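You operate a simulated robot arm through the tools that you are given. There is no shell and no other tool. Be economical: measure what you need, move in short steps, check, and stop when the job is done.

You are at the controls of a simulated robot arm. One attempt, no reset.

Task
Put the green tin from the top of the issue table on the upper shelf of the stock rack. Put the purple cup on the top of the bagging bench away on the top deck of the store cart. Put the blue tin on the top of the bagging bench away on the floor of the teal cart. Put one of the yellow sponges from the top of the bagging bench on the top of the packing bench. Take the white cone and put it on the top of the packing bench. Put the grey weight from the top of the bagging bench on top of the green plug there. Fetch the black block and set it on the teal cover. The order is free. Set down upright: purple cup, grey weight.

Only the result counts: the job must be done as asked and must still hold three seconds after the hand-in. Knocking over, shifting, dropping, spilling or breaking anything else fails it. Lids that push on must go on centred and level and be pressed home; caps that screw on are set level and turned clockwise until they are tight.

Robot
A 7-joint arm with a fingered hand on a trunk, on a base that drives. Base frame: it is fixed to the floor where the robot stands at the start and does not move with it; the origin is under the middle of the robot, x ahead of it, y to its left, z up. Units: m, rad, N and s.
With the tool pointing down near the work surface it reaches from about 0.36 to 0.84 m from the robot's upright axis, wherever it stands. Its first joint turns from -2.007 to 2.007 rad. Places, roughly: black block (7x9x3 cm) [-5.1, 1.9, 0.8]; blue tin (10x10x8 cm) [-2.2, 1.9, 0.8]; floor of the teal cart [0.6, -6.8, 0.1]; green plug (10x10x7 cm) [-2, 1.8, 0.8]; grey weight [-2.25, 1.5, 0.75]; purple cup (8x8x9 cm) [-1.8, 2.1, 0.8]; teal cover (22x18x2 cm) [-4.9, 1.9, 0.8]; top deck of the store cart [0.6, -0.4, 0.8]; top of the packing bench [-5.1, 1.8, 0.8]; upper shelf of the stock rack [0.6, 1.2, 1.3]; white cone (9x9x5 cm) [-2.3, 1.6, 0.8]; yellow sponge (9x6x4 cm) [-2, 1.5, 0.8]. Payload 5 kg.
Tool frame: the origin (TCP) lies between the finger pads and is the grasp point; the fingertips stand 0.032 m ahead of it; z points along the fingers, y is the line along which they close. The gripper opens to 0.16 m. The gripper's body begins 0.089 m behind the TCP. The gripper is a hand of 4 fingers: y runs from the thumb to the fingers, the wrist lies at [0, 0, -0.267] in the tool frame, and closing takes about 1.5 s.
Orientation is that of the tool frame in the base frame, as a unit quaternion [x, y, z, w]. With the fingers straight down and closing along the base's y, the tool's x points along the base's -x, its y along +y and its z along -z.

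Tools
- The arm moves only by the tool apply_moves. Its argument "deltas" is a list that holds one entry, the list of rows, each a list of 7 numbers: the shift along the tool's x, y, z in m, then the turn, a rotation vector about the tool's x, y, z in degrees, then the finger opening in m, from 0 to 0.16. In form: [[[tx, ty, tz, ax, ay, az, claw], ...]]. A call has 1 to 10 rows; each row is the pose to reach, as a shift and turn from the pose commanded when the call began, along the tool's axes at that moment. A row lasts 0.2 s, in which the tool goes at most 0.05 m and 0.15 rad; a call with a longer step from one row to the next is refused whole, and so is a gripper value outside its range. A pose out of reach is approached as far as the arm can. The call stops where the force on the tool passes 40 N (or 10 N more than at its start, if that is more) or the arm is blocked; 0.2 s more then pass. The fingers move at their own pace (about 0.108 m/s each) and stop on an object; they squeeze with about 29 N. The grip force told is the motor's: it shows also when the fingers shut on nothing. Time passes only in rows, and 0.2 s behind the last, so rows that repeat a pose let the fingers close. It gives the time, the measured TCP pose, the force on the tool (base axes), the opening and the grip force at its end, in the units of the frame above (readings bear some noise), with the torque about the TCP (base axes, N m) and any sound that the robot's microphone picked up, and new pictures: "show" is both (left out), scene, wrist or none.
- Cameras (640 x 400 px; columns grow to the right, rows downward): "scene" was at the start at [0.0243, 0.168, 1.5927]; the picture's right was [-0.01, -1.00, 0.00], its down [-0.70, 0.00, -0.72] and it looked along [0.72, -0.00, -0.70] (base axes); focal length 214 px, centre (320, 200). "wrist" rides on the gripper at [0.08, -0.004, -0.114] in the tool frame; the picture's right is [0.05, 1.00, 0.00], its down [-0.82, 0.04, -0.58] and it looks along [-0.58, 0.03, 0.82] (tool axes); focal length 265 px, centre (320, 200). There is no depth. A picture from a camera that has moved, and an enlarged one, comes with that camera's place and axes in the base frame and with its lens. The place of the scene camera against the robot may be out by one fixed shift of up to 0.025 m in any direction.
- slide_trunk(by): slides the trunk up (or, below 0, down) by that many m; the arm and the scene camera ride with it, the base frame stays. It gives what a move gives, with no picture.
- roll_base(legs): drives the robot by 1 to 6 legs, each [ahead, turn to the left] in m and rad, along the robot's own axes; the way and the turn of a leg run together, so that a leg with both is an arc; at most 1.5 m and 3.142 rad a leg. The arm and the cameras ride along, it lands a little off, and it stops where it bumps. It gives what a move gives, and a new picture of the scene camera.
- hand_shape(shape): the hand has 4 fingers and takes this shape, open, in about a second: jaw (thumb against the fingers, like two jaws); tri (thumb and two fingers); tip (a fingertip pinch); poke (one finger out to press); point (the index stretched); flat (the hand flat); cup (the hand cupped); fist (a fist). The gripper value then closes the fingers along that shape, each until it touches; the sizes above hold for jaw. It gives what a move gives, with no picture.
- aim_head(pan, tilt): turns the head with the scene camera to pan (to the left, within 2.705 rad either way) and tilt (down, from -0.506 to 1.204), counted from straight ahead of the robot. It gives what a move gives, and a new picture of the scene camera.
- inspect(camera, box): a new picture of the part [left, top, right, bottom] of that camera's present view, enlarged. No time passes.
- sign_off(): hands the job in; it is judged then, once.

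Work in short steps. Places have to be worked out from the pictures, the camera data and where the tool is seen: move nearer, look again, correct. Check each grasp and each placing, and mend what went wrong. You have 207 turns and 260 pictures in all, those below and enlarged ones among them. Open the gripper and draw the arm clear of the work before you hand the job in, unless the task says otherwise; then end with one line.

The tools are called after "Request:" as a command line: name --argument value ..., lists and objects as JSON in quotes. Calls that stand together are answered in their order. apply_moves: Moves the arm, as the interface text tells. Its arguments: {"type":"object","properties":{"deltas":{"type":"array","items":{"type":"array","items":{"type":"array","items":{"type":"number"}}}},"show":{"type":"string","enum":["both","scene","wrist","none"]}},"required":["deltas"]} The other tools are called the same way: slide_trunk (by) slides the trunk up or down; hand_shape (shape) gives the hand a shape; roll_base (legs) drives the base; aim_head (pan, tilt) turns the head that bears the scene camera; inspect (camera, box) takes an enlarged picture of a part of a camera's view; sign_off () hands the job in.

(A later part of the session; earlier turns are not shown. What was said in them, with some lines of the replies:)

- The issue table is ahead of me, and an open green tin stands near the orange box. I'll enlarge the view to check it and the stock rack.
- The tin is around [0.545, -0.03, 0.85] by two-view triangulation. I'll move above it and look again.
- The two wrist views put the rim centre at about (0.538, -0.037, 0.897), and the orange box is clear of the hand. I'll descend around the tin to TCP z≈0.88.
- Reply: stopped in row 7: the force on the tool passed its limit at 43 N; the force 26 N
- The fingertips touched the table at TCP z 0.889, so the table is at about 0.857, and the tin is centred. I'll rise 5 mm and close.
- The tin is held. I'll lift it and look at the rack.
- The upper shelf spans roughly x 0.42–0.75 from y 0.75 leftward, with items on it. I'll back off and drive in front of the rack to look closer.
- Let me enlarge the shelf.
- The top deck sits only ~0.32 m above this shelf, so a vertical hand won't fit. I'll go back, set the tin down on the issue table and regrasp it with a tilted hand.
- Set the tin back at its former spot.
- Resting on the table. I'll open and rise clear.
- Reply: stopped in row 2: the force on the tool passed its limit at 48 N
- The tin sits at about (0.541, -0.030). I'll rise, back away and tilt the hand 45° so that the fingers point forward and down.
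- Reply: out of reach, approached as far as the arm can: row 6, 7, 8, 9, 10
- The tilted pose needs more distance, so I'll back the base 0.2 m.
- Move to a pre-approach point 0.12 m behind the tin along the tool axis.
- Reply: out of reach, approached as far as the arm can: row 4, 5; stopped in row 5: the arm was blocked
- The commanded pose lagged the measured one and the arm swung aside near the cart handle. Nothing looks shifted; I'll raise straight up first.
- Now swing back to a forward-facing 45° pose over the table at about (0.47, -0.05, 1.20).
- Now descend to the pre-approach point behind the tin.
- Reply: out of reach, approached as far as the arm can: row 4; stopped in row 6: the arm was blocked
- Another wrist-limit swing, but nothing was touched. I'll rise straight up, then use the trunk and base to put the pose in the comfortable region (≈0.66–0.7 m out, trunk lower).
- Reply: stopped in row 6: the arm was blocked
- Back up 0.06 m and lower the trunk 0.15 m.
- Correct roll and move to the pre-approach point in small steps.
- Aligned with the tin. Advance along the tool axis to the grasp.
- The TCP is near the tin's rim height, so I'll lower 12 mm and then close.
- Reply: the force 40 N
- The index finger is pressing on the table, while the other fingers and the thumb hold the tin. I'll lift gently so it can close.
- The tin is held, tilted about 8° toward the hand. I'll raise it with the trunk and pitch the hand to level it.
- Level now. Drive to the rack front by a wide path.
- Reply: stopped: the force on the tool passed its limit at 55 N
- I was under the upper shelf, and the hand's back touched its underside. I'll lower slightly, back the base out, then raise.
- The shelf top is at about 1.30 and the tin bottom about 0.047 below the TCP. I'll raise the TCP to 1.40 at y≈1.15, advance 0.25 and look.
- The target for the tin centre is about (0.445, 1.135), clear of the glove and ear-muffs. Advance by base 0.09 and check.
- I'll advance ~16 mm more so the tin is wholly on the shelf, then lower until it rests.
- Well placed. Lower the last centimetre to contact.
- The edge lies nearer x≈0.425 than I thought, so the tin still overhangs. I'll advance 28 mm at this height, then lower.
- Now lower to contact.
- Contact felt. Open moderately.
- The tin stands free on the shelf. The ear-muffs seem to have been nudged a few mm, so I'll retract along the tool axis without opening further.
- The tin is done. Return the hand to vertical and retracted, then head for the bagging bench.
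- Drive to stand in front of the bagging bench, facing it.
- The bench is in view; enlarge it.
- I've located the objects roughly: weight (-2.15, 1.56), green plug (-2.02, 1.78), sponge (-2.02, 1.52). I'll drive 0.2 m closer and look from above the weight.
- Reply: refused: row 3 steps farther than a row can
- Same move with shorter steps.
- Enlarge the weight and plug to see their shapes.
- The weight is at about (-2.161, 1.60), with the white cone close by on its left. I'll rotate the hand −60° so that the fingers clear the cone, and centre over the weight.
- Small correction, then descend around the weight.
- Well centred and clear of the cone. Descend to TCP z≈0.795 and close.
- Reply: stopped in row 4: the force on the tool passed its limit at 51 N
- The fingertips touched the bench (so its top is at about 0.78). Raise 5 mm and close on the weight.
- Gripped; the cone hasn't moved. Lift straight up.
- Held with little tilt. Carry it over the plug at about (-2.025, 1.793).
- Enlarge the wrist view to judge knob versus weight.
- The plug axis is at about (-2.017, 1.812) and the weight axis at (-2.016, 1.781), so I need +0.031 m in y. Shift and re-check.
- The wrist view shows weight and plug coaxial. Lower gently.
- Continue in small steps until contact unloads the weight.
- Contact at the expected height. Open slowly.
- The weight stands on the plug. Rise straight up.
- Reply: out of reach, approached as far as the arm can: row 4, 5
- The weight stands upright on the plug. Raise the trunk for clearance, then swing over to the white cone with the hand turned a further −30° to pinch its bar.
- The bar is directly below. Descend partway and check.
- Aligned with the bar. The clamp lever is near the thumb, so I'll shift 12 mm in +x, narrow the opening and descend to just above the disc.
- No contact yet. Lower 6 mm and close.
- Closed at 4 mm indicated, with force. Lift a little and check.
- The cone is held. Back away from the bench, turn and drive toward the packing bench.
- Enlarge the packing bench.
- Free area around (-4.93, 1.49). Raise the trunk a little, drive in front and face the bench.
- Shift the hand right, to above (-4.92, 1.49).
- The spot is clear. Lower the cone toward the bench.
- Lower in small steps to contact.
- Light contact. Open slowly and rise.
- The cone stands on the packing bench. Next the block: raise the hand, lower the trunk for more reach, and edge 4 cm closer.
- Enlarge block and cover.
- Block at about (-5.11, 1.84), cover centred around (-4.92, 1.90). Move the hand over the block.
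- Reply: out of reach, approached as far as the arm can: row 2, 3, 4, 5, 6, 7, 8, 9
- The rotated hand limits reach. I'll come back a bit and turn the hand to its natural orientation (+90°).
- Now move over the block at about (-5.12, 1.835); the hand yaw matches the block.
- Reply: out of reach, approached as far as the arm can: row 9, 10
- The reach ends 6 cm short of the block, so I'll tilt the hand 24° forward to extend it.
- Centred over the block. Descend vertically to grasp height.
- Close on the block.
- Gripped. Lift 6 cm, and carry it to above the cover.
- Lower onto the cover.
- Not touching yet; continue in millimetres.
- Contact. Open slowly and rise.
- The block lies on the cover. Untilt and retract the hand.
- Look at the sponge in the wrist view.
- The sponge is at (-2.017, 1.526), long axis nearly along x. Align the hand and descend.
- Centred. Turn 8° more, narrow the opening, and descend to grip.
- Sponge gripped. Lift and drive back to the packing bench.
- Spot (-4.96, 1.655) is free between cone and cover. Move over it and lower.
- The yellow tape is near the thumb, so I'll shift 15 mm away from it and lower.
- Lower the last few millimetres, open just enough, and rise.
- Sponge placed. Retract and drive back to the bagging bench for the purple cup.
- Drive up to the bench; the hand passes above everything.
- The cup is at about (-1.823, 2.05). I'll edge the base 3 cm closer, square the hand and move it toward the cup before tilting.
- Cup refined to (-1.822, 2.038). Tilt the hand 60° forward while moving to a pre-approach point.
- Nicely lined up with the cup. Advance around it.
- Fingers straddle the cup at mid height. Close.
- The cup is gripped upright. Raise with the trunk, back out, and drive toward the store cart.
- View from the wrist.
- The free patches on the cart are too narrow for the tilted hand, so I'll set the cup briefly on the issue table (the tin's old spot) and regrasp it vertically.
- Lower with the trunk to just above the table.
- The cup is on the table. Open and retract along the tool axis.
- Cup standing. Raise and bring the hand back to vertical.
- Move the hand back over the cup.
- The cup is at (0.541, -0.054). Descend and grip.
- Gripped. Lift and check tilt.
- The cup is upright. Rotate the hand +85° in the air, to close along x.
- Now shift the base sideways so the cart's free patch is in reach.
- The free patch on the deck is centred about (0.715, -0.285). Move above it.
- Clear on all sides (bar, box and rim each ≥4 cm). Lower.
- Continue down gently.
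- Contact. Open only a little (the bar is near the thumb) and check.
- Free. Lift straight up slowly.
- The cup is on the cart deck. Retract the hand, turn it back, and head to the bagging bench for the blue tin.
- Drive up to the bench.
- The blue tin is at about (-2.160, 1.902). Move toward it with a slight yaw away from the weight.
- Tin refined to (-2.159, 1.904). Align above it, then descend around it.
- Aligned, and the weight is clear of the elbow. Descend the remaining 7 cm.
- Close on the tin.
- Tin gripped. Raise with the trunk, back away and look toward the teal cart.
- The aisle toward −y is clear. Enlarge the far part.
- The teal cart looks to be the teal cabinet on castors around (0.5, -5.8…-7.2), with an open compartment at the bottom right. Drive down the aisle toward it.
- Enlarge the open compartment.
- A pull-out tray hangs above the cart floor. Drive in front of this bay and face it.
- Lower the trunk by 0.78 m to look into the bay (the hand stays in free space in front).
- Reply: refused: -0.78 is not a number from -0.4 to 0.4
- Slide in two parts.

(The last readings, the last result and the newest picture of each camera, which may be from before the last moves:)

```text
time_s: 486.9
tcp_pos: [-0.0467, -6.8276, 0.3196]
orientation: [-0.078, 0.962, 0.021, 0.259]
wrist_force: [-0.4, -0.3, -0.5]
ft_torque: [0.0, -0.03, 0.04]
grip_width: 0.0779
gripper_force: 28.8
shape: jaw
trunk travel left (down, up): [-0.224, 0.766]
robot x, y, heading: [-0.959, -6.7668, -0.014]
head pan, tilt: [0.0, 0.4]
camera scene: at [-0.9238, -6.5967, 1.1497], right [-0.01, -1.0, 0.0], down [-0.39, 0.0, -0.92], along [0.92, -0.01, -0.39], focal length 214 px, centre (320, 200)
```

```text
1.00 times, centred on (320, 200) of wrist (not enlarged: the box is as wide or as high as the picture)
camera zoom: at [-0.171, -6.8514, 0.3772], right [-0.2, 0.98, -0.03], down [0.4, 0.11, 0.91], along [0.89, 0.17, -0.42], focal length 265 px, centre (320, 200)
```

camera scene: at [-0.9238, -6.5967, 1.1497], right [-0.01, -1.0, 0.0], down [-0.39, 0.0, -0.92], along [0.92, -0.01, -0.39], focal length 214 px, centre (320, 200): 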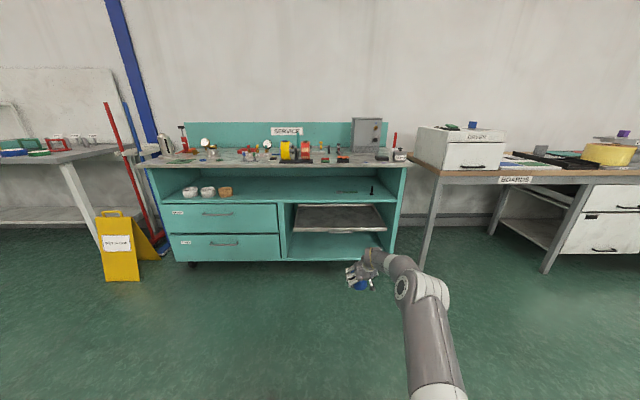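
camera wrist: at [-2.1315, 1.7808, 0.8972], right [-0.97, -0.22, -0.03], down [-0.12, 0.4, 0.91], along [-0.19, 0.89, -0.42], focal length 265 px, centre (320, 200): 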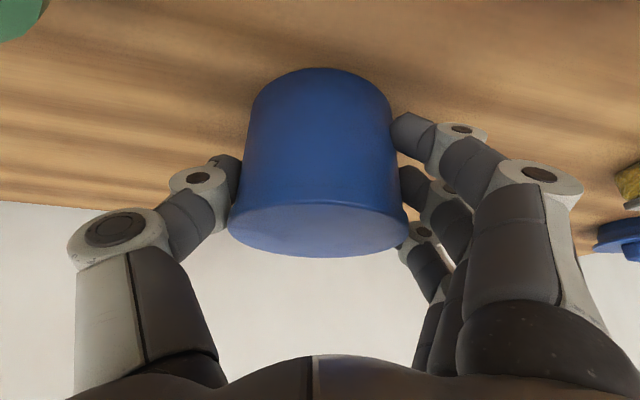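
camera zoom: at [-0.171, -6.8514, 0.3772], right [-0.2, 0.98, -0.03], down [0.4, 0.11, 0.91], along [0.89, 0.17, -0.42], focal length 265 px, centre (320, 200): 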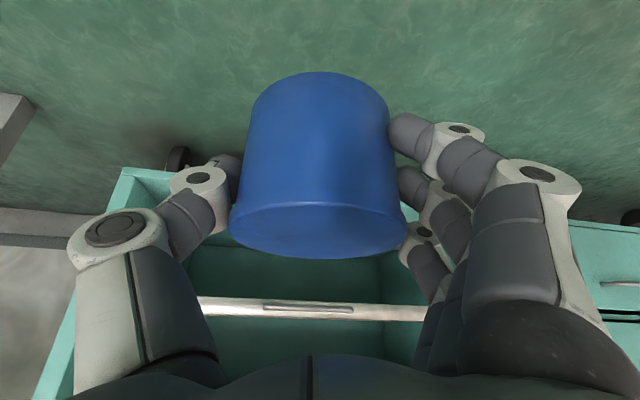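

The tray front is at x≈0.34, z≈0.36, with the floor at about 0.12. A 30° hand is too upright to go under it, so I'll set the tin on the room floor here and regrasp at 60°.

Request:
slide_trunk --by -0.215

Request:
apply_moves --deltas '[[[0.01, 0, 0.017, 0, 0, 0, 0.06], [0.015, 0, 0.026, 0, 0, 0, 0.06], [0.018, 0, 0.031, 0, 0, 0, 0.06], [0.02, 0, 0.035, 0, 0, 0, 0.06], [0.022, 0, 0.038, 0, 0, 0, 0.06], [0.0235, 0, 0.0405, 0, 0, 0, 0.06]]]' --show "none"

```text
time_s: 489.2
tcp_pos: [-0.0461, -6.8268, 0.1053]
orientation: [-0.078, 0.962, 0.02, 0.26]
wrist_force: [0.0, -0.2, -0.5]
ft_torque: [0.04, 0.04, 0.01]
grip_width: 0.0782
gripper_force: 28.4
shape: jaw
trunk travel left (down, up): [-0.009, 0.981]
robot x, y, heading: [-0.9589, -6.7622, -0.004]
head pan, tilt: [0.0, 0.4]
```

```text
time_s: 490.6
tcp_pos: [-0.0452, -6.8279, 0.0592]
orientation: [-0.077, 0.963, 0.019, 0.259]
wrist_force: [-0.5, 0.2, 3.1]
ft_torque: [0.06, 0.04, -0.01]
grip_width: 0.0779
gripper_force: 29.4
shape: jaw
trunk travel left (down, up): [-0.009, 0.981]
robot x, y, heading: [-0.9622, -6.763, -0.004]
head pan, tilt: [0.0, 0.4]
```

On the floor. Open and retract along the tool axis.

Request:
apply_moves --deltas '[[[0, 0, 0, 0, 0, 0, 0.09], [0, 0, 0, 0, 0, 0, 0.12], [0, 0, 0, 0, 0, 0, 0.15], [0, 0, -0.03, 0, 0, 0, 0.16], [0, 0, -0.07, 0, 0, 0, 0.16], [0, 0, -0.11, 0, 0, 0, 0.16], [0, 0, -0.15, 0, 0, 0, 0.16], [0, 0, -0.18, 0, 0, 0, 0.16]]]' --show "wrist"

```text
time_s: 492.4
tcp_pos: [-0.136, -6.8421, 0.2131]
orientation: [-0.078, 0.963, 0.021, 0.259]
wrist_force: [0.4, -0.1, -0.7]
ft_torque: [-0.02, -0.02, 0.03]
grip_width: 0.1599
gripper_force: 0.1
shape: jaw
trunk travel left (down, up): [-0.009, 0.981]
robot x, y, heading: [-0.9647, -6.7663, -0.009]
head pan, tilt: [0.0, 0.4]
camera wrist: at [-0.26, -6.8649, 0.2706], right [-0.2, 0.98, -0.03], down [0.4, 0.11, 0.91], along [0.89, 0.17, -0.42], focal length 265 px, centre (320, 200)
```

wrist: 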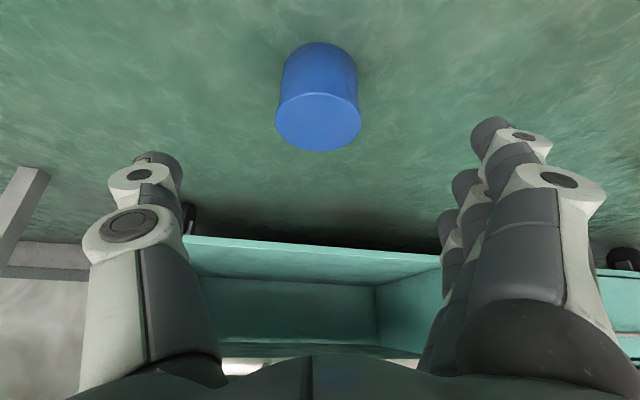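

The tin stands on the floor. Back the base 0.15 m and tilt to 60° with the yaw squared.

Request:
roll_base --legs '[[-0.15, 0]]'

Request:
apply_moves --deltas '[[[-0.01, 0.003, 0.01, 1.35, -6, 1.36, 0.16], [-0.02, 0.006, 0.02, 2.7, -12, 2.73, 0.16], [-0.03, 0.009, 0.03, 4.06, -18, 4.09, 0.16], [-0.04, 0.012, 0.04, 5.4, -24, 5.46, 0.16], [-0.05, 0.014, 0.05, 6.77, -30, 6.82, 0.16], [-0.05, 0.014, 0.05, 6.77, -30, 6.82, 0.16]]]' --show "wrist"

```text
time_s: 493.8
tcp_pos: [-0.2863, -6.8401, 0.2125]
orientation: [-0.078, 0.963, 0.02, 0.259]
wrist_force: [0.4, 0.0, 0.1]
ft_torque: [0.0, -0.02, 0.02]
grip_width: 0.16
gripper_force: 0.1
shape: jaw
trunk travel left (down, up): [-0.009, 0.981]
robot x, y, heading: [-1.1128, -6.7632, -0.009]
head pan, tilt: [0.0, 0.4]
camera scene: at [-1.0743, -6.5953, 0.9347], right [-0.01, -1.0, 0.0], down [-0.39, 0.0, -0.92], along [0.92, -0.01, -0.39], focal length 214 px, centre (320, 200)
```

scene: 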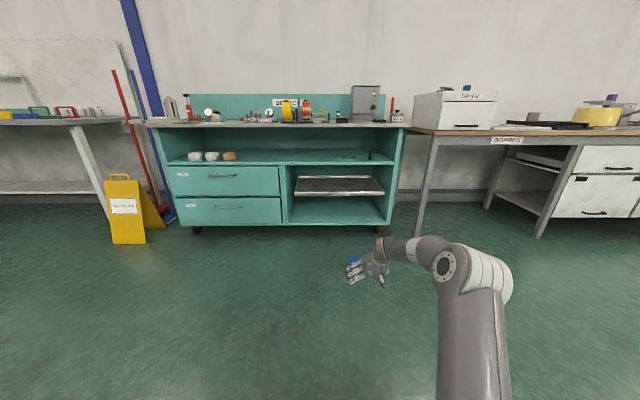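

```text
time_s: 495.1
tcp_pos: [-0.2214, -6.8154, 0.1951]
orientation: [0.003, 0.865, -0.002, 0.501]
wrist_force: [0.6, 1.1, -0.6]
ft_torque: [-0.02, 0.01, -0.02]
grip_width: 0.16
gripper_force: 0.0
shape: jaw
trunk travel left (down, up): [-0.009, 0.981]
robot x, y, heading: [-1.1133, -6.7631, -0.012]
head pan, tilt: [0.0, 0.4]
camera wrist: at [-0.3588, -6.8185, 0.1815], right [-0.02, 1.0, -0.05], down [-0.1, 0.04, 0.99], along [1.0, 0.02, 0.1], focal length 265 px, centre (320, 200)
```

wrist: 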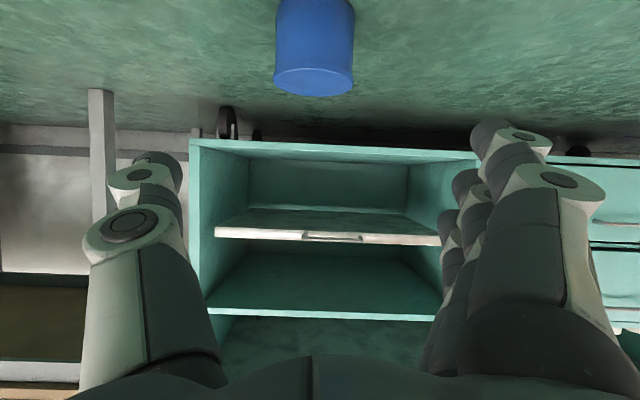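

Good alignment: the bay is at y −7.09…−6.5, floor z≈0.145, tray underside ≈0.32. Advance around the tin and close.

Request:
apply_moves --deltas '[[[0.006, -0.002, 0.045, 0, 0, 0, 0.16], [0.013, -0.004, 0.09, 0, 0, 0, 0.16], [0.02, -0.005, 0.135, 0, 0, 0, 0.16], [0.027, -0.006, 0.178, 0, 0, 0, 0.16], [0.031, -0.006, 0.208, 0, 0, 0, 0.16], [0.033, -0.006, 0.2215, 0, 0, 0, 0.16], [0.033, -0.006, 0.2215, 0, 0, 0, 0.16]]]' --show "wrist"

```text
time_s: 496.4
tcp_pos: [-0.0766, -6.8718, 0.0615]
orientation: [-0.061, 0.87, -0.087, 0.481]
wrist_force: [-11.6, 1.2, 21.2]
ft_torque: [2.46, 1.09, 1.39]
grip_width: 0.1601
gripper_force: 0.0
shape: jaw
out of reach, approached as far as the arm can: row 5, 6
trunk travel left (down, up): [-0.009, 0.981]
robot x, y, heading: [-1.1079, -6.7594, -0.012]
head pan, tilt: [0.0, 0.4]
stopped in row 6: the force on the tool passed its limit at 64 N (the readings are from after the stop); the commanded pose is now the measured one
camera wrist: at [-0.2147, -6.8791, 0.055], right [-0.05, 0.97, -0.25], down [-0.06, 0.25, 0.97], along [1.0, 0.07, 0.04], focal length 265 px, centre (320, 200)
```

wrist: 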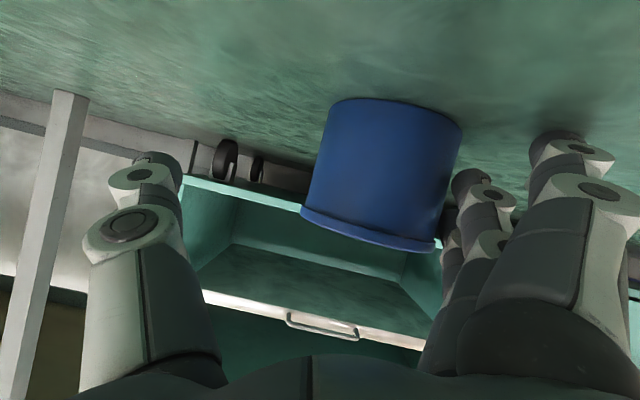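

That exceeded reach, and a finger touched the floor. Back out along the tool, square the hand, then bring the base closer.

Request:
apply_moves --deltas '[[[0, 0, -0.03, 0, 0, 0, 0.16], [0, 0, -0.07, 0, 0, 0, 0.16], [0, 0, -0.11, 0, 0, 0, 0.16], [-0.01, 0, -0.14, -1.8, 0, 3.6, 0.16], [-0.02, 0, -0.15, -3.6, 0, 7.2, 0.16], [-0.02, 0, -0.15, -5.3, 0, 10.9, 0.16], [-0.02, 0, -0.15, -5.3, 0, 10.9, 0.16]]]' --show "none"

Request:
roll_base --legs '[[0.12, 0]]'

Request:
inspect --camera "wrist" --box '[0, 0, 640, 400]'

```text
time_s: 498.0
tcp_pos: [-0.1937, -6.8527, 0.1504]
orientation: [-0.002, 0.877, 0.0, 0.481]
wrist_force: [-1.2, -0.4, 0.0]
ft_torque: [0.0, -0.01, 0.0]
grip_width: 0.1601
gripper_force: 0.1
shape: jaw
trunk travel left (down, up): [-0.009, 0.981]
robot x, y, heading: [-1.1111, -6.763, -0.011]
head pan, tilt: [0.0, 0.4]
```

```text
time_s: 499.2
tcp_pos: [-0.0715, -6.8548, 0.1499]
orientation: [-0.002, 0.877, -0.001, 0.48]
wrist_force: [1.2, 0.4, -0.6]
ft_torque: [0.01, 0.01, 0.0]
grip_width: 0.16
gripper_force: 0.0
shape: jaw
trunk travel left (down, up): [-0.009, 0.981]
robot x, y, heading: [-0.9884, -6.7623, -0.004]
head pan, tilt: [0.0, 0.4]
camera scene: at [-0.9531, -6.5962, 0.9347], right [-0.01, -1.0, 0.0], down [-0.39, 0.0, -0.92], along [0.92, -0.01, -0.39], focal length 214 px, centre (320, 200)
```

scene: 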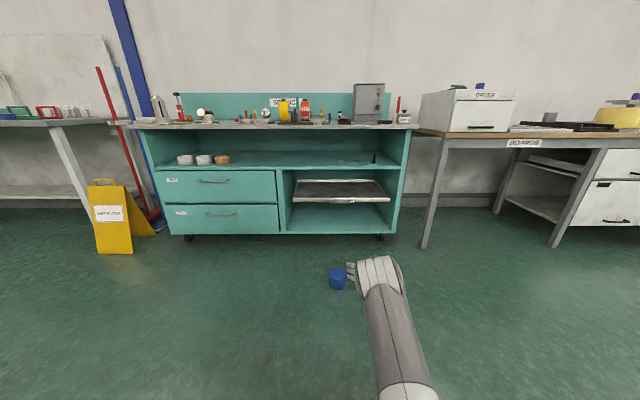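

```text
1.00 times, centred on (320, 200) of wrist (not enlarged: the box is as wide or as high as the picture)
camera zoom: at [-0.2111, -6.8581, 0.1433], right [-0.03, 1.0, -0.05], down [-0.05, 0.04, 1.0], along [1.0, 0.03, 0.05], focal length 265 px, centre (320, 200)
```

zoom: 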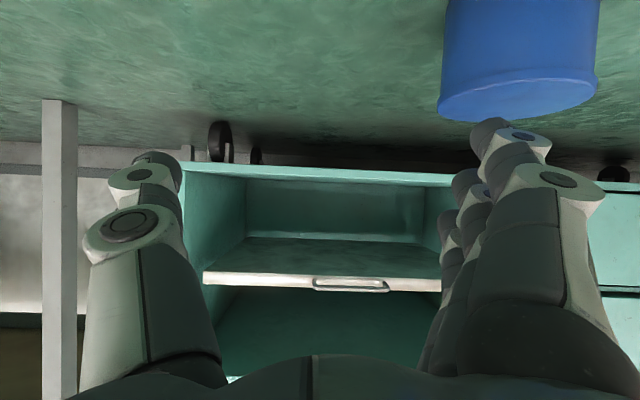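

The tin got shoved ~0.1 m to +y but still stands, at about (-0.035, -6.724). Rise, shift over it, and look.

Request:
apply_moves --deltas '[[[-0.034, 0, -0.022, 0, 0, 0, 0.16], [-0.068, 0, -0.043, 0, 0, 0, 0.16], [-0.084, 0.03, -0.054, 0, 0, 0, 0.16], [-0.09, 0.07, -0.045, 0, 0, 0, 0.16], [-0.096, 0.105, -0.035, 0, 0, 0, 0.16], [-0.102, 0.133, -0.026, 0, 0, 0, 0.16], [-0.102, 0.133, -0.026, 0, 0, 0, 0.16]]]' --show "wrist"

```text
time_s: 500.8
tcp_pos: [-0.0392, -6.7208, 0.2497]
orientation: [-0.002, 0.877, 0.0, 0.48]
wrist_force: [-0.5, -0.4, -0.1]
ft_torque: [0.03, 0.0, 0.0]
grip_width: 0.1602
gripper_force: 0.1
shape: jaw
trunk travel left (down, up): [-0.009, 0.981]
robot x, y, heading: [-0.9874, -6.7657, -0.011]
head pan, tilt: [0.0, 0.4]
camera wrist: at [-0.1785, -6.7245, 0.2426], right [-0.03, 1.0, -0.05], down [-0.05, 0.04, 1.0], along [1.0, 0.03, 0.05], focal length 265 px, centre (320, 200)
```

wrist: 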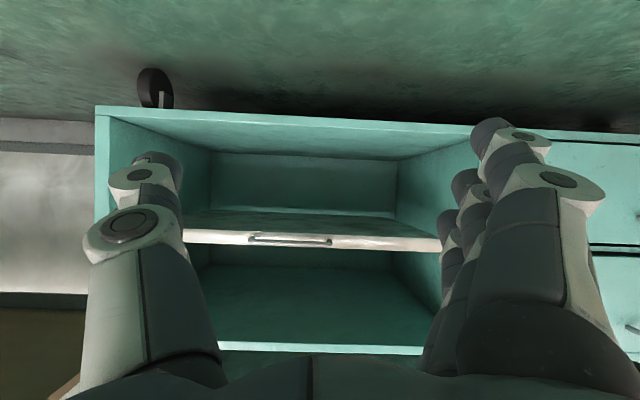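

Descend partway and check.

Request:
apply_moves --deltas '[[[0.034, -0.003, 0.0215, 0, 0, 0, 0.16], [0.0674, -0.003, 0.043, 0, 0, 0, 0.16], [0.076, -0.003, 0.048, 0, 0, 0, 0.16]]]' --show "wrist"

```text
time_s: 501.6
tcp_pos: [-0.0388, -6.7248, 0.1603]
orientation: [-0.002, 0.877, -0.001, 0.48]
wrist_force: [-0.8, 0.7, -0.5]
ft_torque: [-0.06, 0.02, 0.0]
grip_width: 0.1602
gripper_force: 0.0
shape: jaw
trunk travel left (down, up): [-0.009, 0.981]
robot x, y, heading: [-0.9867, -6.765, -0.011]
head pan, tilt: [0.0, 0.4]
camera wrist: at [-0.1791, -6.7283, 0.153], right [-0.03, 1.0, -0.05], down [-0.05, 0.04, 1.0], along [1.0, 0.03, 0.05], focal length 265 px, centre (320, 200)
```

wrist: 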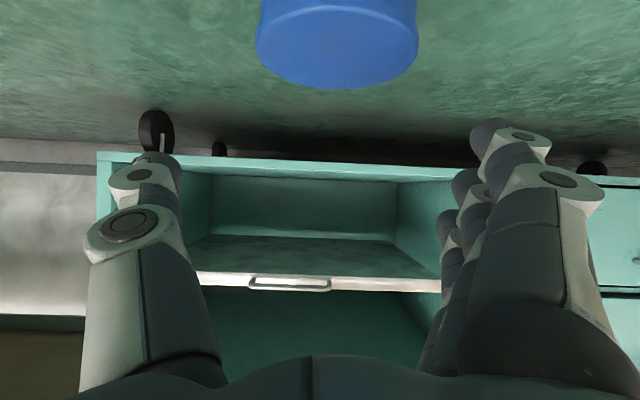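

Tin at about (-0.02, -6.715). Shift slightly, descend to 0.06 and close.

Request:
apply_moves --deltas '[[[-0.009, 0.009, 0.0143, 0, 0, 0, 0.16], [0.025, 0.009, 0.036, 0, 0, 0, 0.16], [0.05, 0.009, 0.052, 0, 0, 0, 0.16], [0.068, 0.009, 0.063, 0, 0, 0, 0.16], [0.075, 0.009, 0.068, 0, 0, 0, 0.16], [0.075, 0.009, 0.068, 0, 0, 0, 0.12], [0.075, 0.009, 0.068, 0, 0, 0, 0.08], [0.075, 0.009, 0.068, 0, 0, 0, 0.06], [0.075, 0.009, 0.068, 0, 0, 0, 0.06], [0.075, 0.009, 0.068, 0, 0, 0, 0.06]]]' --show "wrist"

```text
time_s: 503.8
tcp_pos: [-0.0232, -6.7165, 0.0601]
orientation: [-0.002, 0.877, -0.001, 0.48]
wrist_force: [0.0, -1.1, -0.1]
ft_torque: [-0.01, 0.0, 0.0]
grip_width: 0.0794
gripper_force: 28.9
shape: jaw
trunk travel left (down, up): [-0.009, 0.981]
robot x, y, heading: [-0.9908, -6.7633, -0.007]
head pan, tilt: [0.0, 0.4]
camera wrist: at [-0.1626, -6.7199, 0.0531], right [-0.03, 1.0, -0.05], down [-0.05, 0.04, 1.0], along [1.0, 0.03, 0.05], focal length 265 px, centre (320, 200)
```

wrist: 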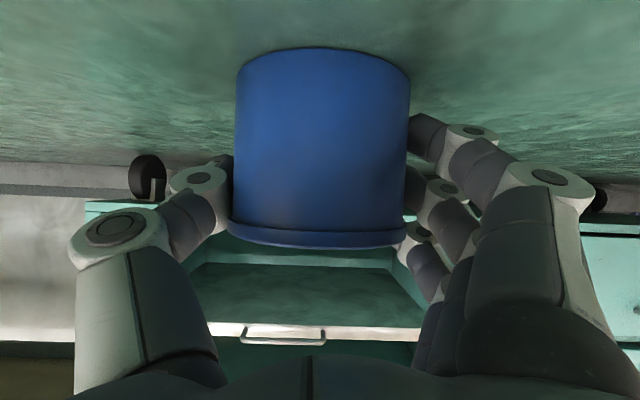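

Held at 57°. The bay floor is at z≈0.115 and the tray underside ≈0.33. Raise to TCP 0.20, centre in y, and drive the tin in.

Request:
slide_trunk --by 0.14

Request:
apply_moves --deltas '[[[0, -0.03, 0, 0, 0, 0, 0.05], [0, -0.06, 0, 0, 0, 0, 0.05], [0, -0.06, 0, 0, 0, 0, 0.05]]]' --show "none"

Request:
roll_base --legs '[[0.3, 0]]'

Request:
inspect --camera "scene" --box '[250, 160, 450, 320]'

Request:
inspect --camera "wrist" --box '[0, 0, 640, 400]'

```text
time_s: 505.5
tcp_pos: [-0.023, -6.7159, 0.2002]
orientation: [-0.002, 0.877, 0.0, 0.48]
wrist_force: [0.0, -0.4, -0.7]
ft_torque: [0.0, -0.01, -0.03]
grip_width: 0.0795
gripper_force: 29.3
shape: jaw
trunk travel left (down, up): [-0.149, 0.841]
robot x, y, heading: [-0.991, -6.7668, -0.007]
head pan, tilt: [0.0, 0.4]
```

```text
time_s: 506.3
tcp_pos: [-0.0222, -6.7763, 0.2007]
orientation: [-0.002, 0.877, 0.0, 0.48]
wrist_force: [-1.3, -0.2, -0.5]
ft_torque: [0.02, 0.01, 0.0]
grip_width: 0.0793
gripper_force: 29.3
shape: jaw
trunk travel left (down, up): [-0.149, 0.841]
robot x, y, heading: [-0.9897, -6.7612, -0.009]
head pan, tilt: [0.0, 0.4]
```

```text
time_s: 508.3
tcp_pos: [0.2789, -6.7758, 0.2004]
orientation: [-0.003, 0.877, 0.0, 0.48]
wrist_force: [-0.6, -0.9, -0.8]
ft_torque: [0.01, 0.0, 0.0]
grip_width: 0.0796
gripper_force: 28.8
shape: jaw
trunk travel left (down, up): [-0.149, 0.841]
robot x, y, heading: [-0.6898, -6.7646, -0.006]
head pan, tilt: [0.0, 0.4]
camera scene: at [-0.6519, -6.5982, 1.0747], right [-0.01, -1.0, 0.0], down [-0.39, 0.0, -0.92], along [0.92, -0.01, -0.39], focal length 214 px, centre (320, 200)
```

scene: 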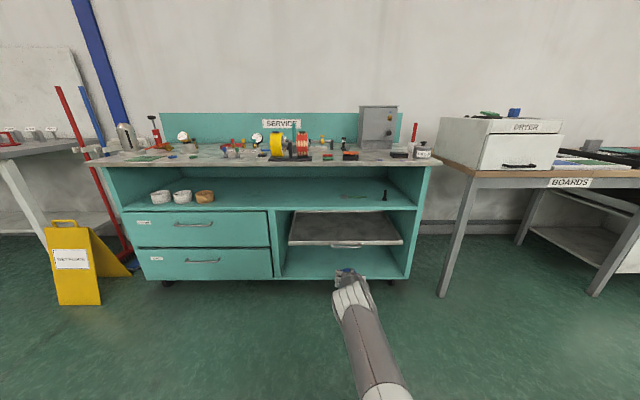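

```text
2.50 times, centred on (350, 240) of scene
camera zoom: at [-0.6519, -6.5982, 1.0747], right [-0.01, -1.0, 0.0], down [-0.39, 0.0, -0.92], along [0.92, -0.01, -0.39], focal length 536 px, centre (245, 100)
```

zoom: 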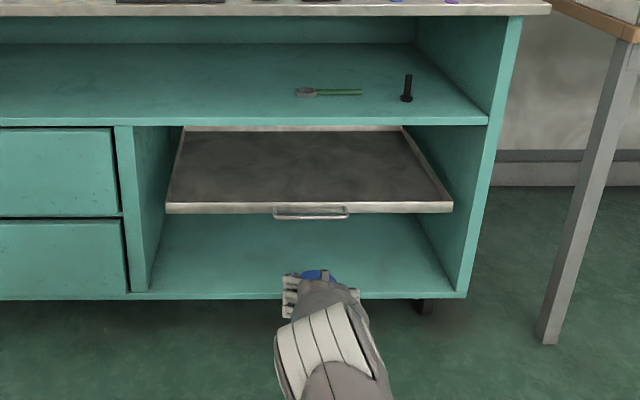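

```text
1.00 times, centred on (320, 200) of wrist (not enlarged: the box is as wide or as high as the picture)
camera zoom: at [0.1396, -6.7799, 0.1936], right [-0.03, 1.0, -0.05], down [-0.05, 0.04, 1.0], along [1.0, 0.04, 0.05], focal length 265 px, centre (320, 200)
```

zoom: 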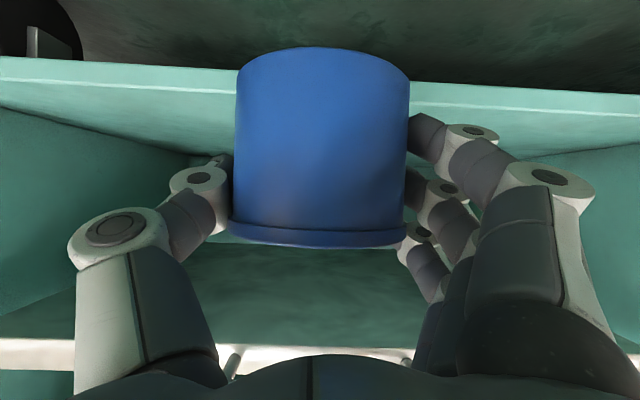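

The floor lip top is at ≈0.13. Raise 15 mm and drive in 0.16 m.

Request:
slide_trunk --by 0.015

Request:
roll_base --legs '[[0.16, 0]]'

Request:
inspect --camera "wrist" --box '[0, 0, 640, 400]'

```text
time_s: 508.9
tcp_pos: [0.2792, -6.7752, 0.2158]
orientation: [-0.003, 0.877, 0.0, 0.48]
wrist_force: [1.0, -0.5, -0.1]
ft_torque: [-0.01, -0.02, 0.0]
grip_width: 0.0795
gripper_force: 28.5
shape: jaw
trunk travel left (down, up): [-0.164, 0.826]
robot x, y, heading: [-0.6869, -6.7655, -0.004]
head pan, tilt: [0.0, 0.4]
```

```text
time_s: 510.4
tcp_pos: [0.4384, -6.7749, 0.2146]
orientation: [-0.003, 0.877, -0.001, 0.48]
wrist_force: [0.2, 0.3, -1.2]
ft_torque: [0.03, -0.01, 0.01]
grip_width: 0.079
gripper_force: 29.1
shape: jaw
trunk travel left (down, up): [-0.164, 0.826]
robot x, y, heading: [-0.528, -6.7666, -0.006]
head pan, tilt: [0.0, 0.4]
camera scene: at [-0.4924, -6.599, 1.0897], right [-0.01, -1.0, 0.0], down [-0.39, 0.0, -0.92], along [0.92, 0.0, -0.39], focal length 214 px, centre (320, 200)
```

scene: 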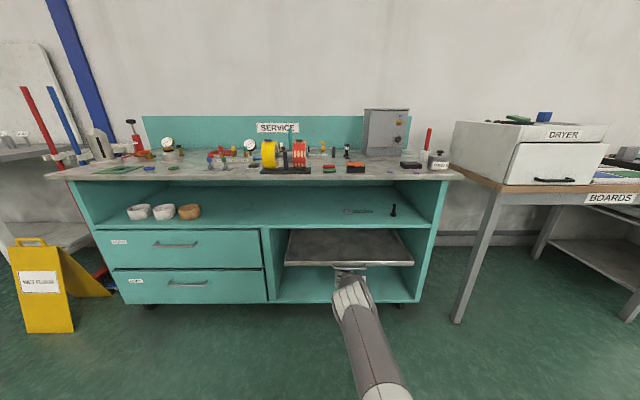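

```text
1.00 times, centred on (320, 200) of wrist (not enlarged: the box is as wide or as high as the picture)
camera zoom: at [0.2992, -6.7802, 0.2085], right [-0.03, 1.0, -0.05], down [-0.05, 0.04, 1.0], along [1.0, 0.04, 0.05], focal length 265 px, centre (320, 200)
```

zoom: 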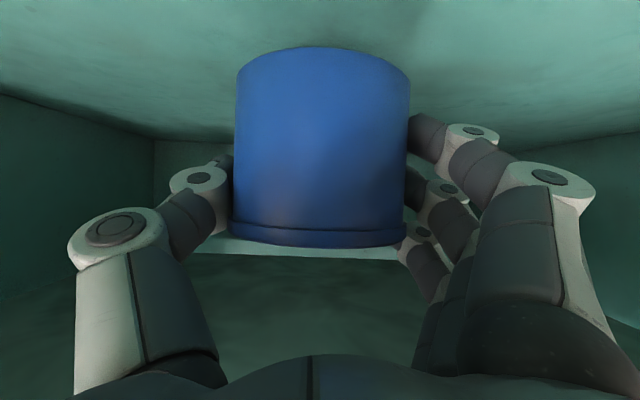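

The tin is inside the bay. Lower to contact.

Request:
apply_moves --deltas '[[[0.007, 0, 0.0043, 0, 0, 0, 0.05], [0.0126, 0, 0.008, 0, 0, 0, 0.05], [0.0168, 0, 0.0108, 0, 0, 0, 0.05], [0.02, 0, 0.0128, 0, 0, 0, 0.05], [0.0225, 0, 0.0144, 0, 0, 0, 0.05]]]' --show "none"

```text
time_s: 511.6
tcp_pos: [0.4385, -6.7757, 0.1879]
orientation: [-0.003, 0.877, 0.0, 0.48]
wrist_force: [1.1, 0.3, 0.3]
ft_torque: [0.0, 0.03, -0.02]
grip_width: 0.0793
gripper_force: 28.9
shape: jaw
trunk travel left (down, up): [-0.164, 0.826]
robot x, y, heading: [-0.527, -6.7722, -0.003]
head pan, tilt: [0.0, 0.4]
```

Request:
apply_moves --deltas '[[[0.0025, 0, 0.0016, 0, 0, 0, 0.05], [0.005, 0, 0.0032, 0, 0, 0, 0.05], [0.0075, 0, 0.0048, 0, 0, 0, 0.05], [0.01, 0, 0.0064, 0, 0, 0, 0.05]]]' --show "none"

```text
time_s: 512.5
tcp_pos: [0.4397, -6.7756, 0.1781]
orientation: [-0.003, 0.876, 0.0, 0.482]
wrist_force: [-2.6, -1.4, 8.0]
ft_torque: [0.03, 0.04, 0.03]
grip_width: 0.0792
gripper_force: 29.6
shape: jaw
trunk travel left (down, up): [-0.164, 0.826]
robot x, y, heading: [-0.5309, -6.7663, -0.006]
head pan, tilt: [0.0, 0.4]
```

Contact. Open and retract along the tool axis.

Request:
apply_moves --deltas '[[[0, 0, 0, 0, 0, 0, 0.09], [0, 0, 0, 0, 0, 0, 0.11], [0, 0, 0, 0, 0, 0, 0.13], [0, 0, 0, 0, 0, 0, 0.135], [0, 0, -0.03, 0, 0, 0, 0.135], [0, 0, -0.07, 0, 0, 0, 0.135], [0, 0, -0.1, 0, 0, 0, 0.135]]]' --show "wrist"

```text
time_s: 514.1
tcp_pos: [0.3543, -6.7764, 0.2289]
orientation: [-0.003, 0.877, 0.0, 0.48]
wrist_force: [-0.9, 0.1, -0.6]
ft_torque: [0.03, -0.06, 0.0]
grip_width: 0.1345
gripper_force: 0.1
shape: jaw
trunk travel left (down, up): [-0.164, 0.826]
robot x, y, heading: [-0.5267, -6.767, -0.004]
head pan, tilt: [0.0, 0.4]
camera wrist: at [0.2149, -6.7808, 0.2236], right [-0.03, 1.0, -0.05], down [-0.05, 0.04, 1.0], along [1.0, 0.04, 0.05], focal length 265 px, centre (320, 200)
```

wrist: 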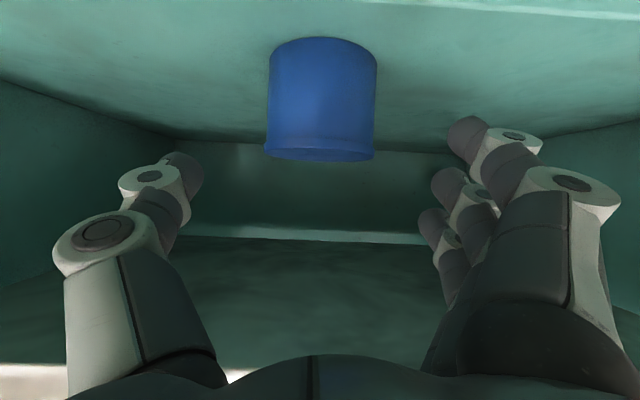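

The tin stands on the cart floor. Back the base straight out and take a final look.

Request:
roll_base --legs '[[-0.6, 0]]'

Request:
inspect --camera "scene" --box '[220, 140, 440, 280]'

```text
time_s: 517.5
tcp_pos: [-0.2433, -6.7725, 0.2306]
orientation: [-0.003, 0.877, 0.0, 0.48]
wrist_force: [-0.2, -0.8, -0.6]
ft_torque: [-0.01, -0.03, 0.0]
grip_width: 0.1349
gripper_force: 0.1
shape: jaw
trunk travel left (down, up): [-0.164, 0.826]
robot x, y, heading: [-1.1251, -6.762, -0.003]
head pan, tilt: [0.0, 0.4]
camera scene: at [-1.0893, -6.596, 1.0897], right [0.0, -1.0, 0.0], down [-0.39, 0.0, -0.92], along [0.92, 0.0, -0.39], focal length 214 px, centre (320, 200)
```

scene: 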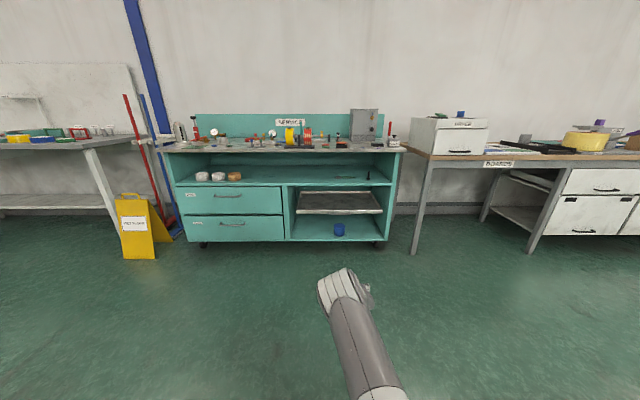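

```text
2.86 times, centred on (330, 210) of scene
camera zoom: at [-1.0893, -6.596, 1.0897], right [0.0, -1.0, 0.0], down [-0.39, 0.0, -0.92], along [0.92, 0.0, -0.39], focal length 613 px, centre (291, 171)
```

zoom: 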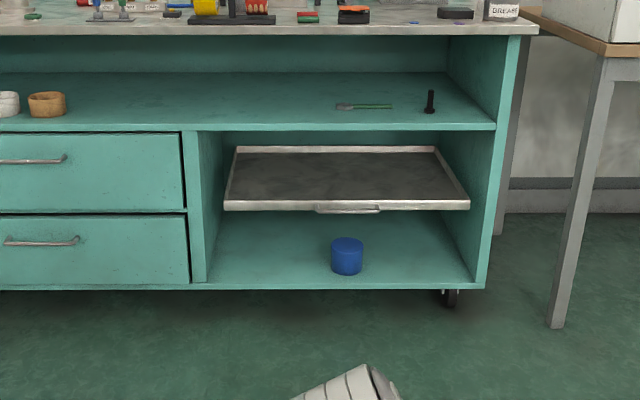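

Every item is placed, and the gripper is open and clear of the work.

Request:
sign_off

```text
The job is handed in.
```

All seven items are where you asked, the cup and the weight are upright, and the job is handed in. One risk: while releasing the green tin I nudged the blue ear-muffs on the upper shelf by about 7 mm.
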